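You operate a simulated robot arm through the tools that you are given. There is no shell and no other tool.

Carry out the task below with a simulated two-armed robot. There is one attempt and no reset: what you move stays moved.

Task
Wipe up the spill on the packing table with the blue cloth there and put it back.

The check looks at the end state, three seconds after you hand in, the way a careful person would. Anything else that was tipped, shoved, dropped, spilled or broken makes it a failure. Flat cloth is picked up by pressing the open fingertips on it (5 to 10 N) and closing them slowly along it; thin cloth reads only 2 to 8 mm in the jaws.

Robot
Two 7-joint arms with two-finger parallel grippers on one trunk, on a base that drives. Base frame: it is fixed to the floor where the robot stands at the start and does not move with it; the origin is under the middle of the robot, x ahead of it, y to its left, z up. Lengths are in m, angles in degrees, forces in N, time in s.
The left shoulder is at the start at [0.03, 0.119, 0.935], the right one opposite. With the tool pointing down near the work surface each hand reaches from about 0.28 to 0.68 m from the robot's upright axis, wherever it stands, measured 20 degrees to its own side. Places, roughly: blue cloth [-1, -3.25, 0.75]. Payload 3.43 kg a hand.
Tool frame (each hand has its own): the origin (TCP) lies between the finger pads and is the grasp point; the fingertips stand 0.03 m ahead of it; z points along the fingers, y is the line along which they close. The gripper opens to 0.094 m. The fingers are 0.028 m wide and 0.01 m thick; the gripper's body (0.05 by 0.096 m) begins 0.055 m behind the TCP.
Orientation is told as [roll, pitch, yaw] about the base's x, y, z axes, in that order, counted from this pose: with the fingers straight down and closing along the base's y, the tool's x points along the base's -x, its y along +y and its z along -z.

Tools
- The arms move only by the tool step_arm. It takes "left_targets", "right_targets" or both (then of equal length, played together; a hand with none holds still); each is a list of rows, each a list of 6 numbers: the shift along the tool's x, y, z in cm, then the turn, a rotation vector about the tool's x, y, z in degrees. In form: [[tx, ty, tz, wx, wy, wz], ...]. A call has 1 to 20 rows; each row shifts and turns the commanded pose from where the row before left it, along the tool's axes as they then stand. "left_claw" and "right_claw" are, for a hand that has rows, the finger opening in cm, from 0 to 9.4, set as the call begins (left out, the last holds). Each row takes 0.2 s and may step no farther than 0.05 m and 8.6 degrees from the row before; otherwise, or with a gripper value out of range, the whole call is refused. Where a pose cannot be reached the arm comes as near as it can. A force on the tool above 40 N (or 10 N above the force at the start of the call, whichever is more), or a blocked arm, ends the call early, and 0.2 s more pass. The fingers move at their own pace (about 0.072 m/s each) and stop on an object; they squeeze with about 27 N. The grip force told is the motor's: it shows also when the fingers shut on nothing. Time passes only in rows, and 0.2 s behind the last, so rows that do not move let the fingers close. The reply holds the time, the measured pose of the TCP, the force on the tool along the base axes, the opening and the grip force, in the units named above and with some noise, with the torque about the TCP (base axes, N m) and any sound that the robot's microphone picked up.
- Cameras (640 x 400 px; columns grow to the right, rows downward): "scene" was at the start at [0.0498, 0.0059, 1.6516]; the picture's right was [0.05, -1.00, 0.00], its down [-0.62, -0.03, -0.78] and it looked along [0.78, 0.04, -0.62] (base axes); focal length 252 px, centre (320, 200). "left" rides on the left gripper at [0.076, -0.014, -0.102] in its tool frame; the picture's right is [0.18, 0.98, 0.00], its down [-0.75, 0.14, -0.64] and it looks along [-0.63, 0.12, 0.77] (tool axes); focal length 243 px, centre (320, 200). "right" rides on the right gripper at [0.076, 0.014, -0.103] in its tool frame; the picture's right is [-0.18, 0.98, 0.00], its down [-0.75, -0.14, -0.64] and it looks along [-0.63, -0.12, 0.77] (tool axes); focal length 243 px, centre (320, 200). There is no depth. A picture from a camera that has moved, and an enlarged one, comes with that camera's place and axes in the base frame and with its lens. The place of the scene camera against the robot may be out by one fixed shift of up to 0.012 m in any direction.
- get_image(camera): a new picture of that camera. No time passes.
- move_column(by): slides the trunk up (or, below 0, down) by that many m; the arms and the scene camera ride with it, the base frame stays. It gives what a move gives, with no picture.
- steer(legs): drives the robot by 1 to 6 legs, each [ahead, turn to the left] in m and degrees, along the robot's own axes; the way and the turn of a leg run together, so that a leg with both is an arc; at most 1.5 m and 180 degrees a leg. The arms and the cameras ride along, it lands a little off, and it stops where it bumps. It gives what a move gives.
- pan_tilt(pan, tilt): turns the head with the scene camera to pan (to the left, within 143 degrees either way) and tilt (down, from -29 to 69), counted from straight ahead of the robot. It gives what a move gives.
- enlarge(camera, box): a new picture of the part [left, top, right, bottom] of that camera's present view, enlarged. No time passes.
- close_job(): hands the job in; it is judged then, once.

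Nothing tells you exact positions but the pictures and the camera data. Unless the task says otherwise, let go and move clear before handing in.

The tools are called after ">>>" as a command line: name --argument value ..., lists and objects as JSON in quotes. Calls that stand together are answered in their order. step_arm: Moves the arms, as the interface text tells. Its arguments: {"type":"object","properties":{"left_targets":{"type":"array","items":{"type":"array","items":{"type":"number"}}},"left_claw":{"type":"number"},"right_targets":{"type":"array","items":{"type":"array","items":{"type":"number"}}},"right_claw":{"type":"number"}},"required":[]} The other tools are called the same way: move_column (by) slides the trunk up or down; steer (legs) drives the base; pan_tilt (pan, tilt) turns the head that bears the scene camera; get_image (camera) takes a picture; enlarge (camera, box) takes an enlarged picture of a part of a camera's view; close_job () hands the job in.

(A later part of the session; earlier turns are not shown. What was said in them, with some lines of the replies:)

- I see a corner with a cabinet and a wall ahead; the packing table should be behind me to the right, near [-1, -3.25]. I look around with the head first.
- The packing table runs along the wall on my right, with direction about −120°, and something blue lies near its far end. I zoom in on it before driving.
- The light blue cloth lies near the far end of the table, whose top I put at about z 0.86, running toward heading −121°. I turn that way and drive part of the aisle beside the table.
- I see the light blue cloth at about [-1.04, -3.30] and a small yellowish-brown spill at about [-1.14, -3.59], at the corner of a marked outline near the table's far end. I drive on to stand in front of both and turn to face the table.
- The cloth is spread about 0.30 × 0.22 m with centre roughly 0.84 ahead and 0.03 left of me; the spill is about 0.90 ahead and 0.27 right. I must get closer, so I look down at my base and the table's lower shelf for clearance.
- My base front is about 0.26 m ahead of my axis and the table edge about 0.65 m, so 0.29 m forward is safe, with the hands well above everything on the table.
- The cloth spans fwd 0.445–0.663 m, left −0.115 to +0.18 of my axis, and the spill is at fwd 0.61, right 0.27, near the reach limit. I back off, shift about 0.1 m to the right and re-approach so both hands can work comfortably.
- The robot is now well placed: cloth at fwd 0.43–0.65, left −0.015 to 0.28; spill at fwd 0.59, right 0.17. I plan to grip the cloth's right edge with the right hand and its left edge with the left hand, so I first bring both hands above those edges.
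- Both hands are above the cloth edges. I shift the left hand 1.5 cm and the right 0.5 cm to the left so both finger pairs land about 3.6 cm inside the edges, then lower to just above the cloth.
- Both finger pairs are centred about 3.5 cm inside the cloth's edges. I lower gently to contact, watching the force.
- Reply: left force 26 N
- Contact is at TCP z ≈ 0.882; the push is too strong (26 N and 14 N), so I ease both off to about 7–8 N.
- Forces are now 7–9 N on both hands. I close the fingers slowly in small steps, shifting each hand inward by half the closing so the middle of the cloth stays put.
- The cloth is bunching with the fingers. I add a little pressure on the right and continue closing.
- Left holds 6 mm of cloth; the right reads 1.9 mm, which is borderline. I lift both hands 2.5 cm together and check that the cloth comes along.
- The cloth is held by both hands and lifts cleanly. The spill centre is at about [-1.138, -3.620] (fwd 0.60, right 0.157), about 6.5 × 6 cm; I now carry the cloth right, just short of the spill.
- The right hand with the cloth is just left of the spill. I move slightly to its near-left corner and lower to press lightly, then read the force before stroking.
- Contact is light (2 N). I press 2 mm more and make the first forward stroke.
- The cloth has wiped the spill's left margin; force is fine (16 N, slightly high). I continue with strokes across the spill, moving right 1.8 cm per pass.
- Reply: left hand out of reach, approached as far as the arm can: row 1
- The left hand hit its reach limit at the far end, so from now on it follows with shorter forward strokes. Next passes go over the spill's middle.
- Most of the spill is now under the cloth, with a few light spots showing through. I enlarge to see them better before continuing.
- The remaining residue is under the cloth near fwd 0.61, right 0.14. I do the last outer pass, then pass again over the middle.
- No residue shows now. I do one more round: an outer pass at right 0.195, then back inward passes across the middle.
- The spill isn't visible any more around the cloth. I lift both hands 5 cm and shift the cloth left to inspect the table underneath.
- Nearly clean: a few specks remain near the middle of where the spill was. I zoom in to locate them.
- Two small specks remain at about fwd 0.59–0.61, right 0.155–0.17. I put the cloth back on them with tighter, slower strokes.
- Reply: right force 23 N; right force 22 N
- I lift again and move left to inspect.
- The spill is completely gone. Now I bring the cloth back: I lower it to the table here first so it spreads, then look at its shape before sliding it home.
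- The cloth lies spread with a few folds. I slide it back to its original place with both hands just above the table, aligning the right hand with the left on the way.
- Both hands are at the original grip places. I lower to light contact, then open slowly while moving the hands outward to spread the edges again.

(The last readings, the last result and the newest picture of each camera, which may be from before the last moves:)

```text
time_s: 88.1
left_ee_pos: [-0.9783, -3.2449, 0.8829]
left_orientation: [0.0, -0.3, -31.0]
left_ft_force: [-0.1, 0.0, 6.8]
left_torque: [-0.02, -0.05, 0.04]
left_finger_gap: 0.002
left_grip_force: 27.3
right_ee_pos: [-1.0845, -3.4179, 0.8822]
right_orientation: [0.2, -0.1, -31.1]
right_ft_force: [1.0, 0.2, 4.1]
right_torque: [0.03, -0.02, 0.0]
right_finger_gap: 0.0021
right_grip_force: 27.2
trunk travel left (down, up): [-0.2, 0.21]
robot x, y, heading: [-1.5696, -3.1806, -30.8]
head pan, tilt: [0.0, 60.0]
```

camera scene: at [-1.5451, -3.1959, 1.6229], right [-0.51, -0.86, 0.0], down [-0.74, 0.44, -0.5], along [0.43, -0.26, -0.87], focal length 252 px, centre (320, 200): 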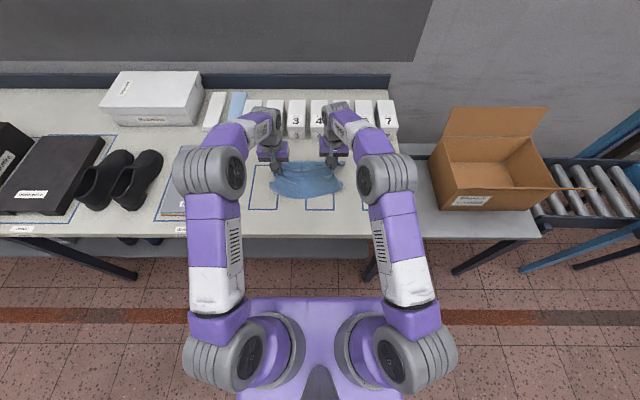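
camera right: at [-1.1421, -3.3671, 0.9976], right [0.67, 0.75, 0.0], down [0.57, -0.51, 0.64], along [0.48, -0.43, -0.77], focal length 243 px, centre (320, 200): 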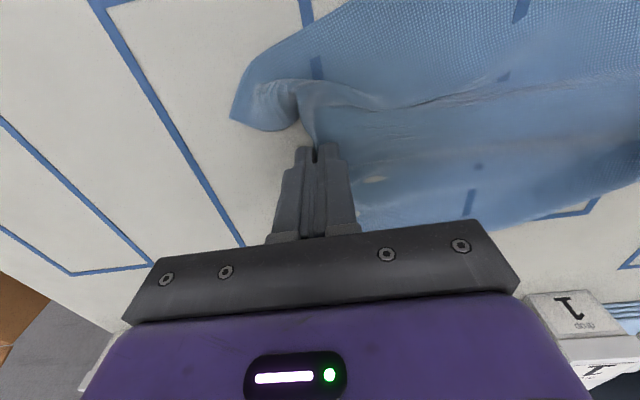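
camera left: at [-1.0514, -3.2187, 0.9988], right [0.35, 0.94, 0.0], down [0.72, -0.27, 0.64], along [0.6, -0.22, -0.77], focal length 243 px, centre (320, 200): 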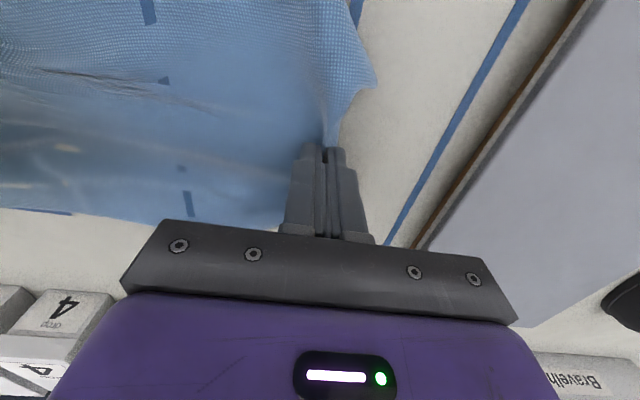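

>>> step_arm --right_targets '[[0, -0.3, 0.03, 0, 0, 0], [0, 0, 0, 0, 0, 0]]' --left_targets '[[0, 0.3, 0, 0, 0, 0], [0, 0, 0, 0, 0, 0]]' --right_claw 0.8 --left_claw 0.8

>>> step_arm --right_targets '[[0, -0.4, 0, 0, 0, 0], [0, 0, 0, 0, 0, 0]]' --left_targets '[[0, 0.4, 0, 0, 0, 0], [0, 0, 0, 0, 0, 0]]' --right_claw 1.6 --left_claw 1.6

>>> get_image --camera "right"

>>> get_image --camera "left"

```text
time_s: 88.7
left_ee_pos: [-0.9771, -3.2409, 0.8817]
left_orientation: [0.0, 0.0, -31.1]
left_ft_force: [-0.7, -0.5, -0.2]
left_torque: [0.01, -0.02, -0.01]
left_finger_gap: 0.0078
left_grip_force: 0.0
right_ee_pos: [-1.086, -3.4214, 0.8814]
right_orientation: [0.0, -0.1, -31.1]
right_ft_force: [-0.3, 0.8, 8.7]
right_torque: [0.11, 0.06, 0.02]
right_finger_gap: 0.0085
right_grip_force: 0.3
trunk travel left (down, up): [-0.2, 0.21]
robot x, y, heading: [-1.57, -3.1755, -30.9]
head pan, tilt: [0.0, 60.0]
```

```text
time_s: 89.3
left_ee_pos: [-0.9741, -3.2386, 0.8828]
left_orientation: [0.1, 0.0, -31.0]
left_ft_force: [0.6, -0.5, -0.8]
left_torque: [-0.03, -0.02, 0.02]
left_finger_gap: 0.0162
left_grip_force: 0.1
right_ee_pos: [-1.0888, -3.4244, 0.883]
right_orientation: [0.1, -0.1, -31.1]
right_ft_force: [2.0, 1.0, 10.1]
right_torque: [0.13, -0.04, -0.02]
right_finger_gap: 0.0169
right_grip_force: 0.9
trunk travel left (down, up): [-0.2, 0.21]
robot x, y, heading: [-1.5725, -3.18, -30.7]
head pan, tilt: [0.0, 60.0]
```

```text
taken
camera right: at [-1.1457, -3.3723, 0.9828], right [0.66, 0.75, 0.0], down [0.57, -0.51, 0.64], along [0.48, -0.43, -0.77], focal length 243 px, centre (320, 200)
```

right: 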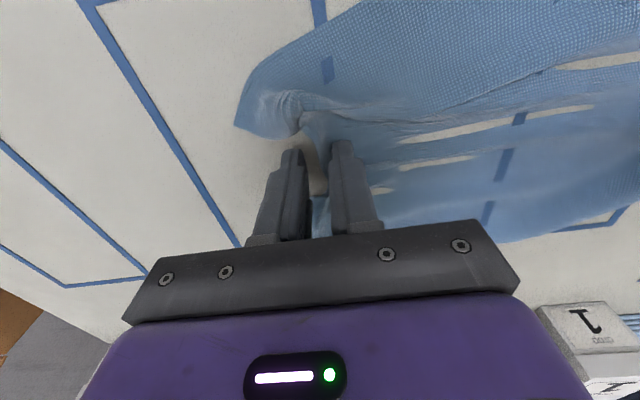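

```text
taken
camera left: at [-1.0479, -3.212, 0.9846], right [0.35, 0.94, 0.0], down [0.72, -0.27, 0.64], along [0.6, -0.22, -0.77], focal length 243 px, centre (320, 200)
```

left: 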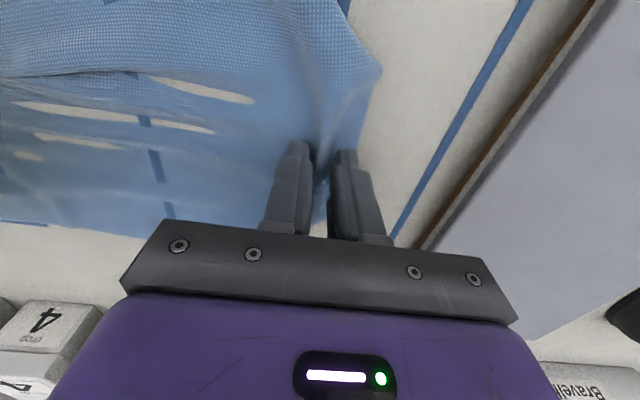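

The cloth is released. On the right the outer finger is already past the edge, so I raise the right hand; the left presses a little and opens further to spread its edge.

>>> step_arm --left_targets '[[0, 0.3, 0.15, 0, 0, 0], [0, 0.3, 0, 0, 0, 0], [0, 0, 0, 0, 0, 0]]' --left_claw 2.4 --right_targets '[[0, 0, -2, 0, 0, 0], [0, 0, -3, 0, 0, 0], [0, 0, -3, 0, 0, 0]]'

>>> step_arm --left_targets '[[0, 0.4, 0, 0, 0, 0], [0, 0.3, 0, 0, 0, 0], [0, 0, 0, 0, 0, 0]]' --left_claw 3.6 --right_targets '[[0, -4, -2, 0, 0, 0], [0, -4, -2, 0, 0, 0], [0, -4, 0, 0, 0, 0]]'

>>> get_image --camera "left"

>>> get_image --camera "right"

>>> enlarge --camera "scene" --box '[220, 120, 380, 220]'

```text
time_s: 90.1
left_ee_pos: [-0.972, -3.2339, 0.8809]
left_orientation: [0.1, -0.1, -30.9]
left_ft_force: [-1.4, -1.8, 8.3]
left_torque: [-0.02, 0.03, 0.01]
left_finger_gap: 0.0239
left_grip_force: 0.0
right_ee_pos: [-1.0885, -3.4233, 0.961]
right_orientation: [0.0, 0.0, -31.1]
right_ft_force: [0.1, -0.1, 0.3]
right_torque: [0.03, -0.02, -0.01]
right_finger_gap: 0.016
right_grip_force: 0.1
trunk travel left (down, up): [-0.2, 0.21]
robot x, y, heading: [-1.5707, -3.1742, -30.7]
head pan, tilt: [0.0, 60.0]
```

```text
time_s: 90.9
left_ee_pos: [-0.9688, -3.2283, 0.882]
left_orientation: [0.2, -0.1, -30.9]
left_ft_force: [-2.1, -2.7, 12.1]
left_torque: [-0.08, 0.03, 0.01]
left_finger_gap: 0.0355
left_grip_force: 0.1
right_ee_pos: [-1.1509, -3.5292, 0.9995]
right_orientation: [-0.1, 0.0, -31.1]
right_ft_force: [-0.6, 0.0, 0.5]
right_torque: [-0.01, 0.03, 0.0]
right_finger_gap: 0.0161
right_grip_force: 0.2
trunk travel left (down, up): [-0.2, 0.21]
robot x, y, heading: [-1.5697, -3.176, -30.8]
head pan, tilt: [0.0, 60.0]
```

```text
taken
camera left: at [-1.0418, -3.2017, 0.9835], right [0.35, 0.94, 0.0], down [0.72, -0.27, 0.64], along [0.6, -0.22, -0.77], focal length 243 px, centre (320, 200)
```

left: 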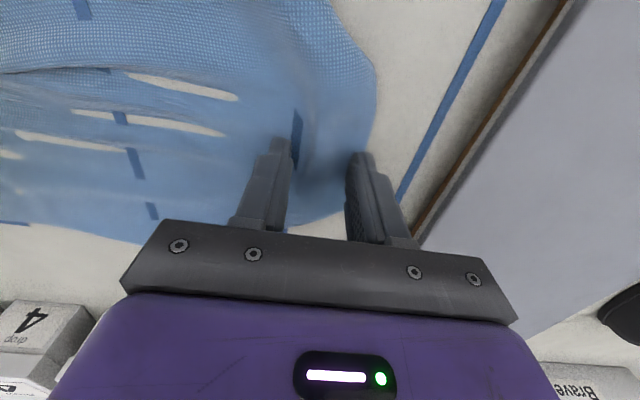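

```text
taken
camera right: at [-1.209, -3.4768, 1.101], right [0.66, 0.75, 0.0], down [0.57, -0.51, 0.64], along [0.48, -0.43, -0.77], focal length 243 px, centre (320, 200)
```

right: 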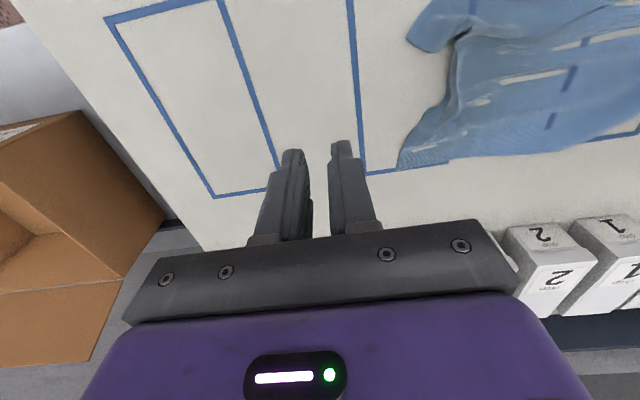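

```text
4.00 times, centred on (300, 170) of scene
camera zoom: at [-1.5462, -3.1959, 1.6229], right [-0.51, -0.86, 0.0], down [-0.74, 0.44, -0.5], along [0.43, -0.26, -0.87], focal length 1007 px, centre (400, 320)
```

zoom: 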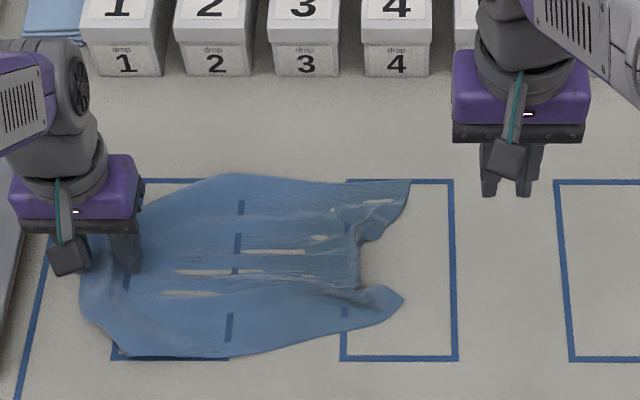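

The cloth is back within about 1 cm of its old footprint, but its right edge is drawn in at the middle. While the left hand pins the left side, I use the right fingertips to smooth that edge outward to the right.

>>> step_arm --right_targets '[[0, 4.8, 0, 0, 0, 0], [0, 4.8, 0, 0, 0, 0], [0, 4.8, 0, 0, 0, 0], [0, 0, 3.5, 0, 0, 0], [0, 0, 3.5, 0, 0, 0], [0, 0, 3.2, 0, 0, 0], [0, 0, 0, 0, 0, 0]]' --right_claw 0.5

>>> get_image --camera "right"

```text
time_s: 92.5
left_ee_pos: [-0.9683, -3.227, 0.8812]
left_orientation: [0.0, -0.1, -31.0]
left_ft_force: [0.7, 0.2, 14.2]
left_torque: [0.05, -0.03, -0.03]
left_finger_gap: 0.0356
left_grip_force: 0.0
right_ee_pos: [-1.075, -3.4042, 0.9001]
right_orientation: [0.0, -0.1, -31.2]
right_ft_force: [0.0, 0.2, -0.2]
right_torque: [-0.02, -0.03, -0.01]
right_finger_gap: 0.0051
right_grip_force: 0.1
trunk travel left (down, up): [-0.2, 0.21]
robot x, y, heading: [-1.5718, -3.1798, -30.9]
head pan, tilt: [0.0, 60.0]
```

```text
taken
camera right: at [-1.1337, -3.3521, 1.001], right [0.67, 0.75, 0.0], down [0.57, -0.51, 0.64], along [0.48, -0.43, -0.77], focal length 243 px, centre (320, 200)
```

right: 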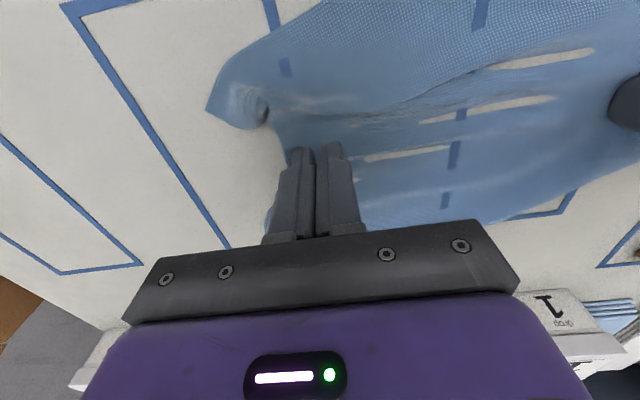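

>>> step_arm --right_targets '[[0, 0, 1.2, 0, 0, 0], [0, 0, 0.8, 0, 0, 0], [0, 0, 0, 0, 0, 0]]'

```text
time_s: 93.3
left_ee_pos: [-0.969, -3.229, 0.8817]
left_orientation: [0.0, -0.1, -31.1]
left_ft_force: [1.6, -0.8, 10.8]
left_torque: [0.02, -0.12, 0.0]
left_finger_gap: 0.0358
left_grip_force: 0.1
right_ee_pos: [-1.0768, -3.4036, 0.8822]
right_orientation: [0.2, -0.3, -31.1]
right_ft_force: [-1.2, 0.1, 12.7]
right_torque: [-0.12, 0.18, -0.03]
right_finger_gap: 0.0053
right_grip_force: 0.2
trunk travel left (down, up): [-0.2, 0.21]
robot x, y, heading: [-1.5681, -3.1812, -30.8]
head pan, tilt: [0.0, 60.0]
```

>>> step_arm --right_targets '[[0, -0.8, 0, 0, 0, 0], [0, -0.8, 0, 0, 0, 0], [0, -0.8, 0, 0, 0, 0], [0, -0.8, 0, 0, 0, 0], [0, -0.8, 0, 0, 0, 0], [0, 0, 0, 0, 0, 0]]'

>>> get_image --camera "right"

>>> enlarge --camera "scene" --box '[220, 120, 380, 220]'

```text
time_s: 94.7
left_ee_pos: [-0.971, -3.227, 0.8806]
left_orientation: [-0.1, -0.1, -31.0]
left_ft_force: [-2.5, -4.6, 7.0]
left_torque: [-0.21, 0.16, 0.0]
left_finger_gap: 0.0385
left_grip_force: 2.1
right_ee_pos: [-1.096, -3.4374, 0.8817]
right_orientation: [0.0, -0.3, -31.0]
right_ft_force: [7.1, 12.7, 28.3]
right_torque: [0.14, -0.12, -0.01]
right_finger_gap: 0.0001
right_grip_force: 0.1
trunk travel left (down, up): [-0.2, 0.21]
robot x, y, heading: [-1.5728, -3.1744, -31.0]
head pan, tilt: [0.0, 60.0]
```

```text
taken
camera right: at [-1.1542, -3.3846, 0.9821], right [0.66, 0.75, 0.0], down [0.57, -0.51, 0.65], along [0.48, -0.43, -0.76], focal length 243 px, centre (320, 200)
```

right: 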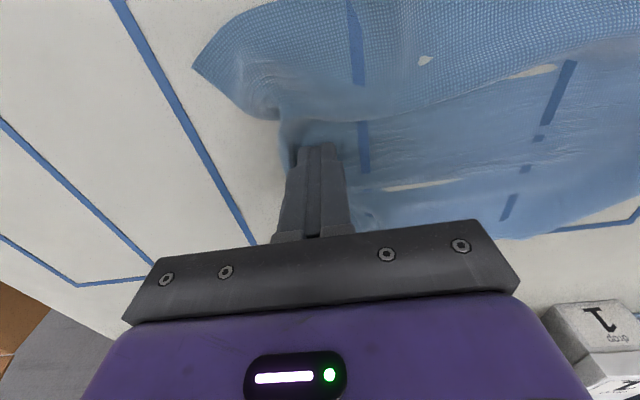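

```text
4.00 times, centred on (300, 170) of scene
camera zoom: at [-1.5468, -3.1923, 1.6231], right [-0.51, -0.86, 0.0], down [-0.74, 0.44, -0.5], along [0.43, -0.26, -0.86], focal length 1007 px, centre (400, 320)
```

zoom: 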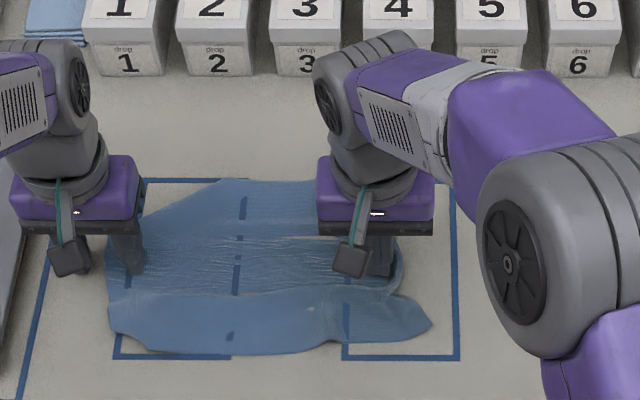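

The right edge is straight now, though the cloth shifted about 1.5 cm right overall. I lift both hands and look at the whole cloth.

>>> step_arm --right_targets '[[0, 0.3, -0.5, 0, 0, 0], [0, 0, -2, 0, 0, 0], [0, 0, -4, 0, 0, 0], [0, -4, -4, 0, 0, 0], [0, -4, -1, 0, 0, 0], [0, -4, 0, 0, 0, 0], [0, -4, 0, 0, 0, 0]]' --left_targets '[[0, 0, -0.5, 0, 0, 0], [0, 0, -2, 0, 0, 0], [0, 0, -4, 0, 0, 0], [0, 1, -4, 0, 0, 0], [3, 3, -1, 0, 0, 0], [4, 3, 0, 0, 0, 0], [4, 3, 0, 0, 0, 0]]'

>>> enlarge --camera "scene" --box '[220, 120, 380, 220]'

>>> get_image --camera "scene"

>>> get_image --camera "left"

>>> get_image --camera "right"

```text
refused: row 4 steps farther than a row can; nothing moved
```

```text
4.00 times, centred on (300, 170) of scene
camera zoom: at [-1.5468, -3.1923, 1.6231], right [-0.51, -0.86, 0.0], down [-0.74, 0.44, -0.5], along [0.43, -0.26, -0.86], focal length 1007 px, centre (400, 320)
```

zoom: 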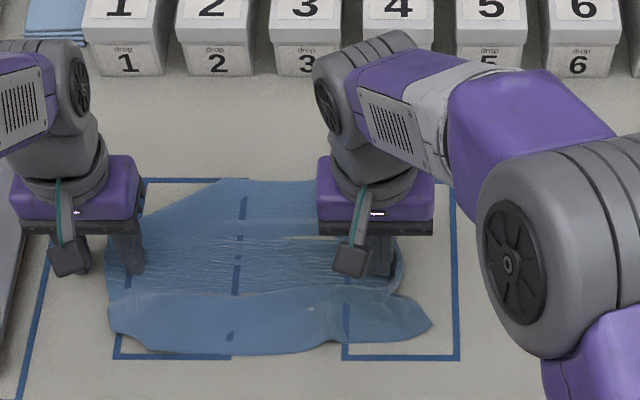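

```text
taken
camera scene: at [-1.5468, -3.1923, 1.6231], right [-0.51, -0.86, 0.0], down [-0.74, 0.44, -0.5], along [0.43, -0.26, -0.86], focal length 252 px, centre (320, 200)
```

scene: 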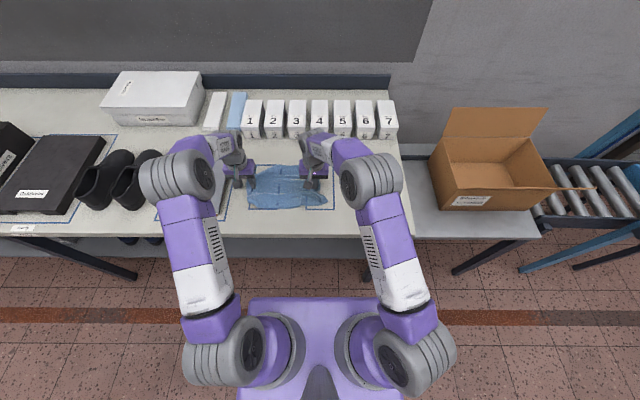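

```text
taken
camera left: at [-1.0425, -3.1997, 0.9834], right [0.35, 0.94, 0.0], down [0.72, -0.27, 0.64], along [0.6, -0.23, -0.77], focal length 243 px, centre (320, 200)
```

left: 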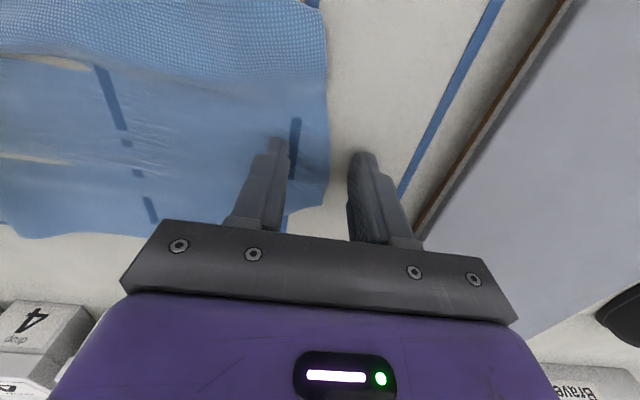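

```text
taken
camera right: at [-1.1542, -3.3846, 0.9821], right [0.66, 0.75, 0.0], down [0.57, -0.51, 0.65], along [0.48, -0.43, -0.76], focal length 243 px, centre (320, 200)
```

right: 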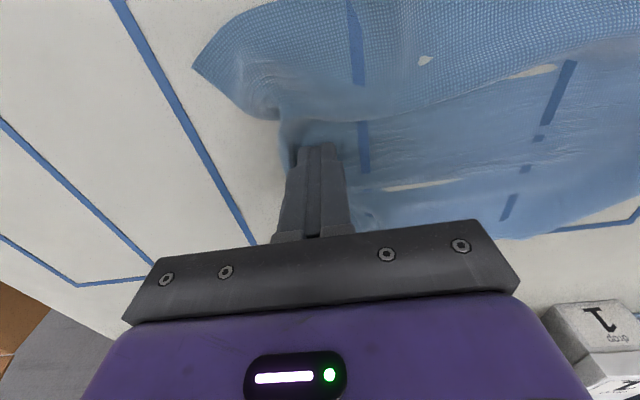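

>>> step_arm --right_targets '[[0, 0.3, -0.5, 0, 0, 0], [0, 0, -2, 0, 0, 0], [0, 0, -4, 0, 0, 0], [0, -3, -3, 0, 0, 0], [0, -4, -1, 0, 0, 0], [0, -4, 0, 0, 0, 0], [0, -4, 0, 0, 0, 0]]'

>>> step_arm --left_targets '[[0, 0.6, 0.03, 0, 0, 0], [0, 0.6, 0, 0, 0, 0], [0, 0.5, 0, 0, 0, 0], [0, 0, 0, 0, 0, 0]]'

>>> get_image --camera "left"

>>> enlarge --camera "scene" --box '[220, 120, 380, 220]'

```text
time_s: 96.3
left_ee_pos: [-0.9702, -3.2278, 0.8815]
left_orientation: [0.1, -0.1, -31.0]
left_ft_force: [1.0, -1.4, 12.0]
left_torque: [-0.28, 0.18, 0.05]
left_finger_gap: 0.0365
left_grip_force: 0.6
right_ee_pos: [-1.1737, -3.5648, 0.9849]
right_orientation: [0.0, 0.0, -31.0]
right_ft_force: [-0.2, 0.5, -0.5]
right_torque: [0.0, -0.02, 0.0]
right_finger_gap: 0.0049
right_grip_force: 0.0
trunk travel left (down, up): [-0.2, 0.21]
robot x, y, heading: [-1.571, -3.1776, -31.1]
head pan, tilt: [0.0, 60.0]
```

```text
time_s: 97.3
left_ee_pos: [-0.9611, -3.2129, 0.8812]
left_orientation: [0.0, -0.1, -31.1]
left_ft_force: [-1.4, -3.6, 13.3]
left_torque: [-0.33, 0.28, -0.02]
left_finger_gap: 0.0376
left_grip_force: 1.4
right_ee_pos: [-1.1726, -3.5639, 0.9853]
right_orientation: [0.0, -0.1, -31.1]
right_ft_force: [-0.2, 0.3, 0.0]
right_torque: [-0.01, 0.0, 0.0]
right_finger_gap: 0.005
right_grip_force: 0.0
trunk travel left (down, up): [-0.2, 0.21]
robot x, y, heading: [-1.5695, -3.1769, -30.7]
head pan, tilt: [0.0, 60.0]
```

```text
taken
camera left: at [-1.0334, -3.1868, 0.9833], right [0.35, 0.94, 0.0], down [0.72, -0.27, 0.64], along [0.6, -0.22, -0.77], focal length 243 px, centre (320, 200)
```

left: 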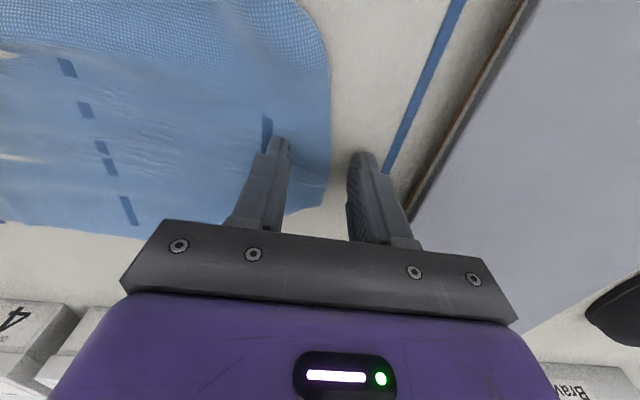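

```text
4.00 times, centred on (300, 170) of scene
camera zoom: at [-1.5463, -3.1952, 1.6229], right [-0.51, -0.86, 0.0], down [-0.74, 0.44, -0.5], along [0.43, -0.26, -0.87], focal length 1007 px, centre (400, 320)
```

zoom: 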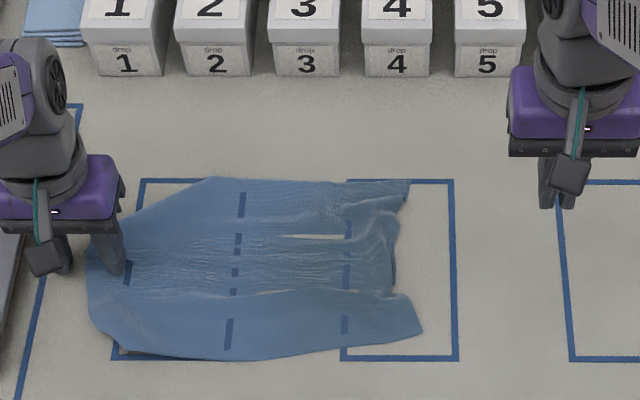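

The cloth now covers nearly its original outline. I lift the left hand clear and check the far-left corner.

>>> step_arm --left_targets '[[0, 0, -0.5, 0, 0, 0], [0, 0, -2, 0, 0, 0], [0, 0, -4, 0, 0, 0], [0, 0, -4, 0, 0, 0], [4, 0, -1, 0, 0, 0], [4, 0, 0, 0, 0, 0], [4, 0, 0, 0, 0, 0]]'

>>> get_image --camera "left"

>>> enlarge --camera "scene" --box '[220, 120, 380, 220]'

>>> get_image --camera "scene"

```text
time_s: 98.9
left_ee_pos: [-1.0631, -3.1507, 0.996]
left_orientation: [-0.1, -0.1, -31.2]
left_ft_force: [-0.8, 0.2, 0.4]
left_torque: [-0.01, -0.02, 0.0]
left_finger_gap: 0.0358
left_grip_force: 0.0
right_ee_pos: [-1.1737, -3.5643, 0.9845]
right_orientation: [0.0, 0.0, -31.1]
right_ft_force: [-0.9, -0.1, -0.3]
right_torque: [-0.02, -0.05, 0.0]
right_finger_gap: 0.0051
right_grip_force: 0.1
trunk travel left (down, up): [-0.2, 0.21]
robot x, y, heading: [-1.5697, -3.1788, -30.7]
head pan, tilt: [0.0, 60.0]
```

```text
taken
camera left: at [-1.1359, -3.1238, 1.0984], right [0.35, 0.94, 0.0], down [0.72, -0.27, 0.64], along [0.6, -0.22, -0.77], focal length 243 px, centre (320, 200)
```

left: 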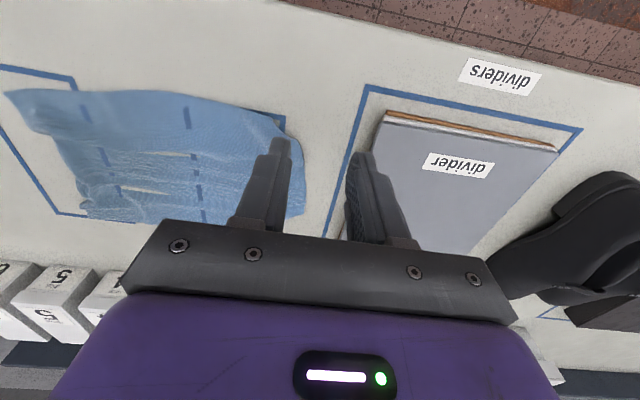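

```text
4.00 times, centred on (300, 170) of scene
camera zoom: at [-1.5458, -3.1941, 1.6229], right [-0.51, -0.86, 0.0], down [-0.74, 0.44, -0.5], along [0.43, -0.26, -0.87], focal length 1007 px, centre (400, 320)
```

zoom: 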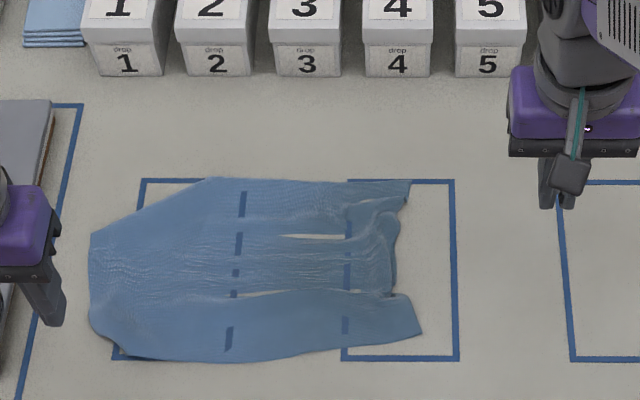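

```text
taken
camera scene: at [-1.5458, -3.1941, 1.6229], right [-0.51, -0.86, 0.0], down [-0.74, 0.44, -0.5], along [0.43, -0.26, -0.87], focal length 252 px, centre (320, 200)
```

scene: 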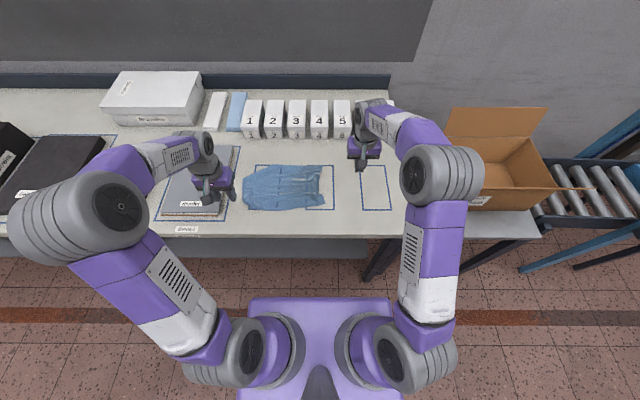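

The cloth lies back in its old place, nearly flat. I raise and retract both hands, then inspect the former spill area once more.

>>> step_arm --right_targets '[[0, 0, -4, 0, 0, 0], [0, 0, -4, 0, 0, 0], [4, -1, 0, 0, 0, 0], [4, -1, 0, 0, 0, 0], [4, -1, 0, 0, 0, 0], [4, -1, 0, 0, 0, 0], [3, 0, 0, 0, 0, 0]]' --left_targets '[[0, 0, -4, 0, 0, 0], [0, 0, -4, 0, 0, 0], [2, -1, 0, 0, 0, 0], [2, -1, 0, 0, 0, 0], [2, -1, 0, 0, 0, 0], [0, 0, 0, 0, 0, 0], [0, 0, 0, 0, 0, 0]]'

>>> get_image --camera "right"

>>> enlarge --camera "scene" --box '[230, 120, 422, 240]'

>>> get_image --camera "left"

```text
time_s: 100.5
left_ee_pos: [-1.1293, -3.1462, 1.076]
left_orientation: [0.0, -0.2, -31.1]
left_ft_force: [-0.2, 0.2, -0.4]
left_torque: [0.02, -0.01, 0.01]
left_finger_gap: 0.036
left_grip_force: 0.0
right_ee_pos: [-1.3567, -3.5008, 1.0645]
right_orientation: [0.0, 0.0, -31.1]
right_ft_force: [0.2, -0.3, 0.1]
right_torque: [0.01, -0.03, 0.02]
right_finger_gap: 0.005
right_grip_force: 0.1
trunk travel left (down, up): [-0.2, 0.21]
robot x, y, heading: [-1.5692, -3.1762, -30.7]
head pan, tilt: [0.0, 60.0]
```

```text
taken
camera right: at [-1.4132, -3.4486, 1.1651], right [0.67, 0.75, 0.0], down [0.57, -0.51, 0.64], along [0.48, -0.43, -0.77], focal length 243 px, centre (320, 200)
```

right: 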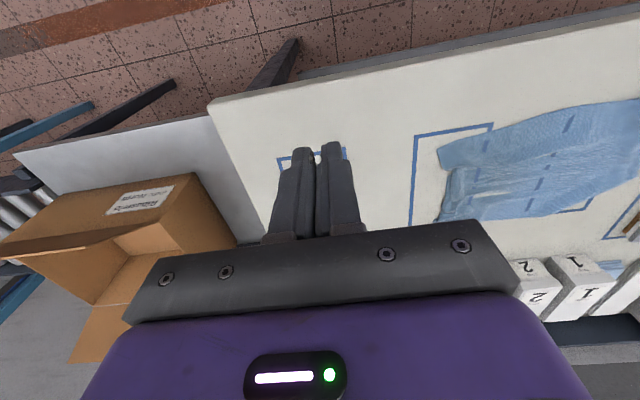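

```text
3.33 times, centred on (326, 180) of scene
camera zoom: at [-1.5455, -3.1945, 1.6229], right [-0.51, -0.86, 0.0], down [-0.74, 0.44, -0.5], along [0.43, -0.26, -0.87], focal length 839 px, centre (300, 267)
```

zoom: 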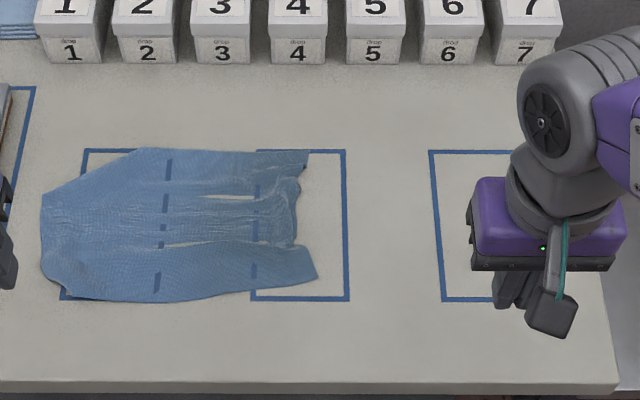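

```text
taken
camera left: at [-1.2029, -3.1187, 1.1779], right [0.35, 0.94, 0.0], down [0.72, -0.27, 0.64], along [0.6, -0.22, -0.77], focal length 243 px, centre (320, 200)
```

left: 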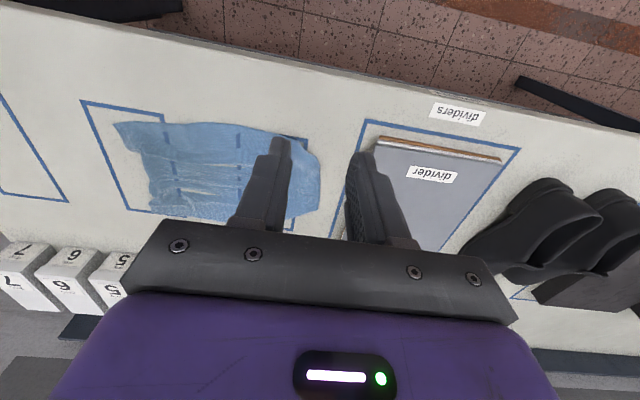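

The table is clean where the spill was, and the cloth matches its old position relative to the painted outlines within about 1 cm. I back the robot off straight and take a last look.

>>> steer --legs '[[-0.3, 0]]'

>>> pan_tilt --pan 0 --tilt 48

>>> get_image --camera "scene"

>>> enlarge --camera "scene" --box '[230, 100, 422, 220]'

```text
time_s: 102.6
left_ee_pos: [-1.3852, -2.9928, 1.075]
left_orientation: [0.0, -0.1, -31.1]
left_ft_force: [-0.4, 0.3, -0.1]
left_torque: [-0.04, 0.01, 0.02]
left_finger_gap: 0.036
left_grip_force: 0.1
right_ee_pos: [-1.6108, -3.3473, 1.0637]
right_orientation: [0.0, 0.0, -31.1]
right_ft_force: [-0.2, -0.3, 0.8]
right_torque: [0.0, 0.0, -0.01]
right_finger_gap: 0.005
right_grip_force: 0.0
trunk travel left (down, up): [-0.2, 0.21]
robot x, y, heading: [-1.8228, -3.0283, -31.1]
head pan, tilt: [0.0, 60.0]
```

```text
time_s: 103.3
left_ee_pos: [-1.3855, -2.9925, 1.0751]
left_orientation: [0.0, 0.0, -31.1]
left_ft_force: [-0.1, -0.8, -0.2]
left_torque: [-0.02, 0.02, 0.02]
left_finger_gap: 0.0358
left_grip_force: 0.2
right_ee_pos: [-1.6111, -3.3479, 1.0638]
right_orientation: [0.1, 0.0, -31.1]
right_ft_force: [0.1, -0.6, 0.0]
right_torque: [0.0, 0.02, 0.01]
right_finger_gap: 0.005
right_grip_force: 0.1
trunk travel left (down, up): [-0.2, 0.21]
robot x, y, heading: [-1.8262, -3.0238, -31.2]
head pan, tilt: [0.0, 48.0]
```

```text
taken
camera scene: at [-1.79, -3.0484, 1.6381], right [-0.51, -0.86, 0.0], down [-0.64, 0.38, -0.67], along [0.57, -0.34, -0.74], focal length 252 px, centre (320, 200)
```

scene: 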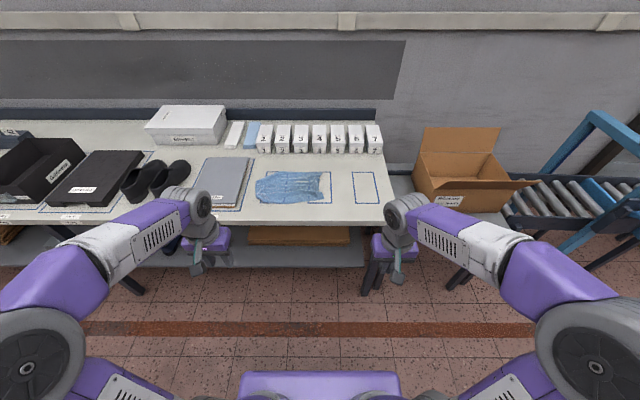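

```text
3.33 times, centred on (326, 160) of scene
camera zoom: at [-1.79, -3.0484, 1.6381], right [-0.51, -0.86, 0.0], down [-0.64, 0.38, -0.67], along [0.57, -0.34, -0.74], focal length 839 px, centre (300, 333)
```

zoom: 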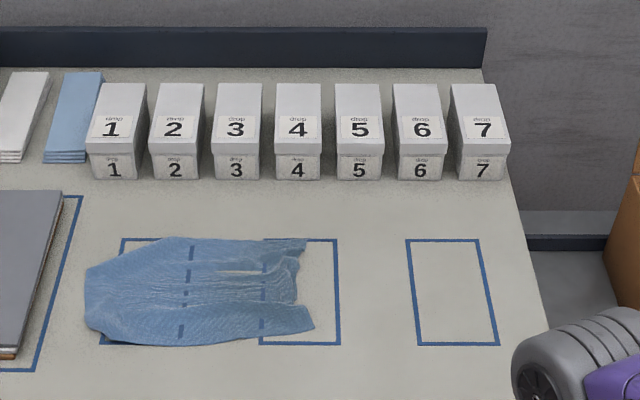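

The spill is gone and nothing else on the table has moved. The cloth lies where it was, with its far-left corner tucked under, and both hands are clear, so I hand the job in.

>>> close_job

```text
The job is handed in.
```

I wiped up the spill with the blue cloth and put the cloth back where it lay. The job is handed in.

- **Spill:** the first passes left two small specks. A second set of strokes took those off, and later pictures showed that area clean.
- **Cloth:** its edges are within about 1 cm of where they started, judged against the painted outlines. It is not perfectly flat: the far-left corner is tucked under, and there are a few wrinkles and an uneven right edge.
- **Everything else:** in the last picture nothing else looked moved. Both hands let go, and the robot backed off about 0.3 m from the table before I handed in.
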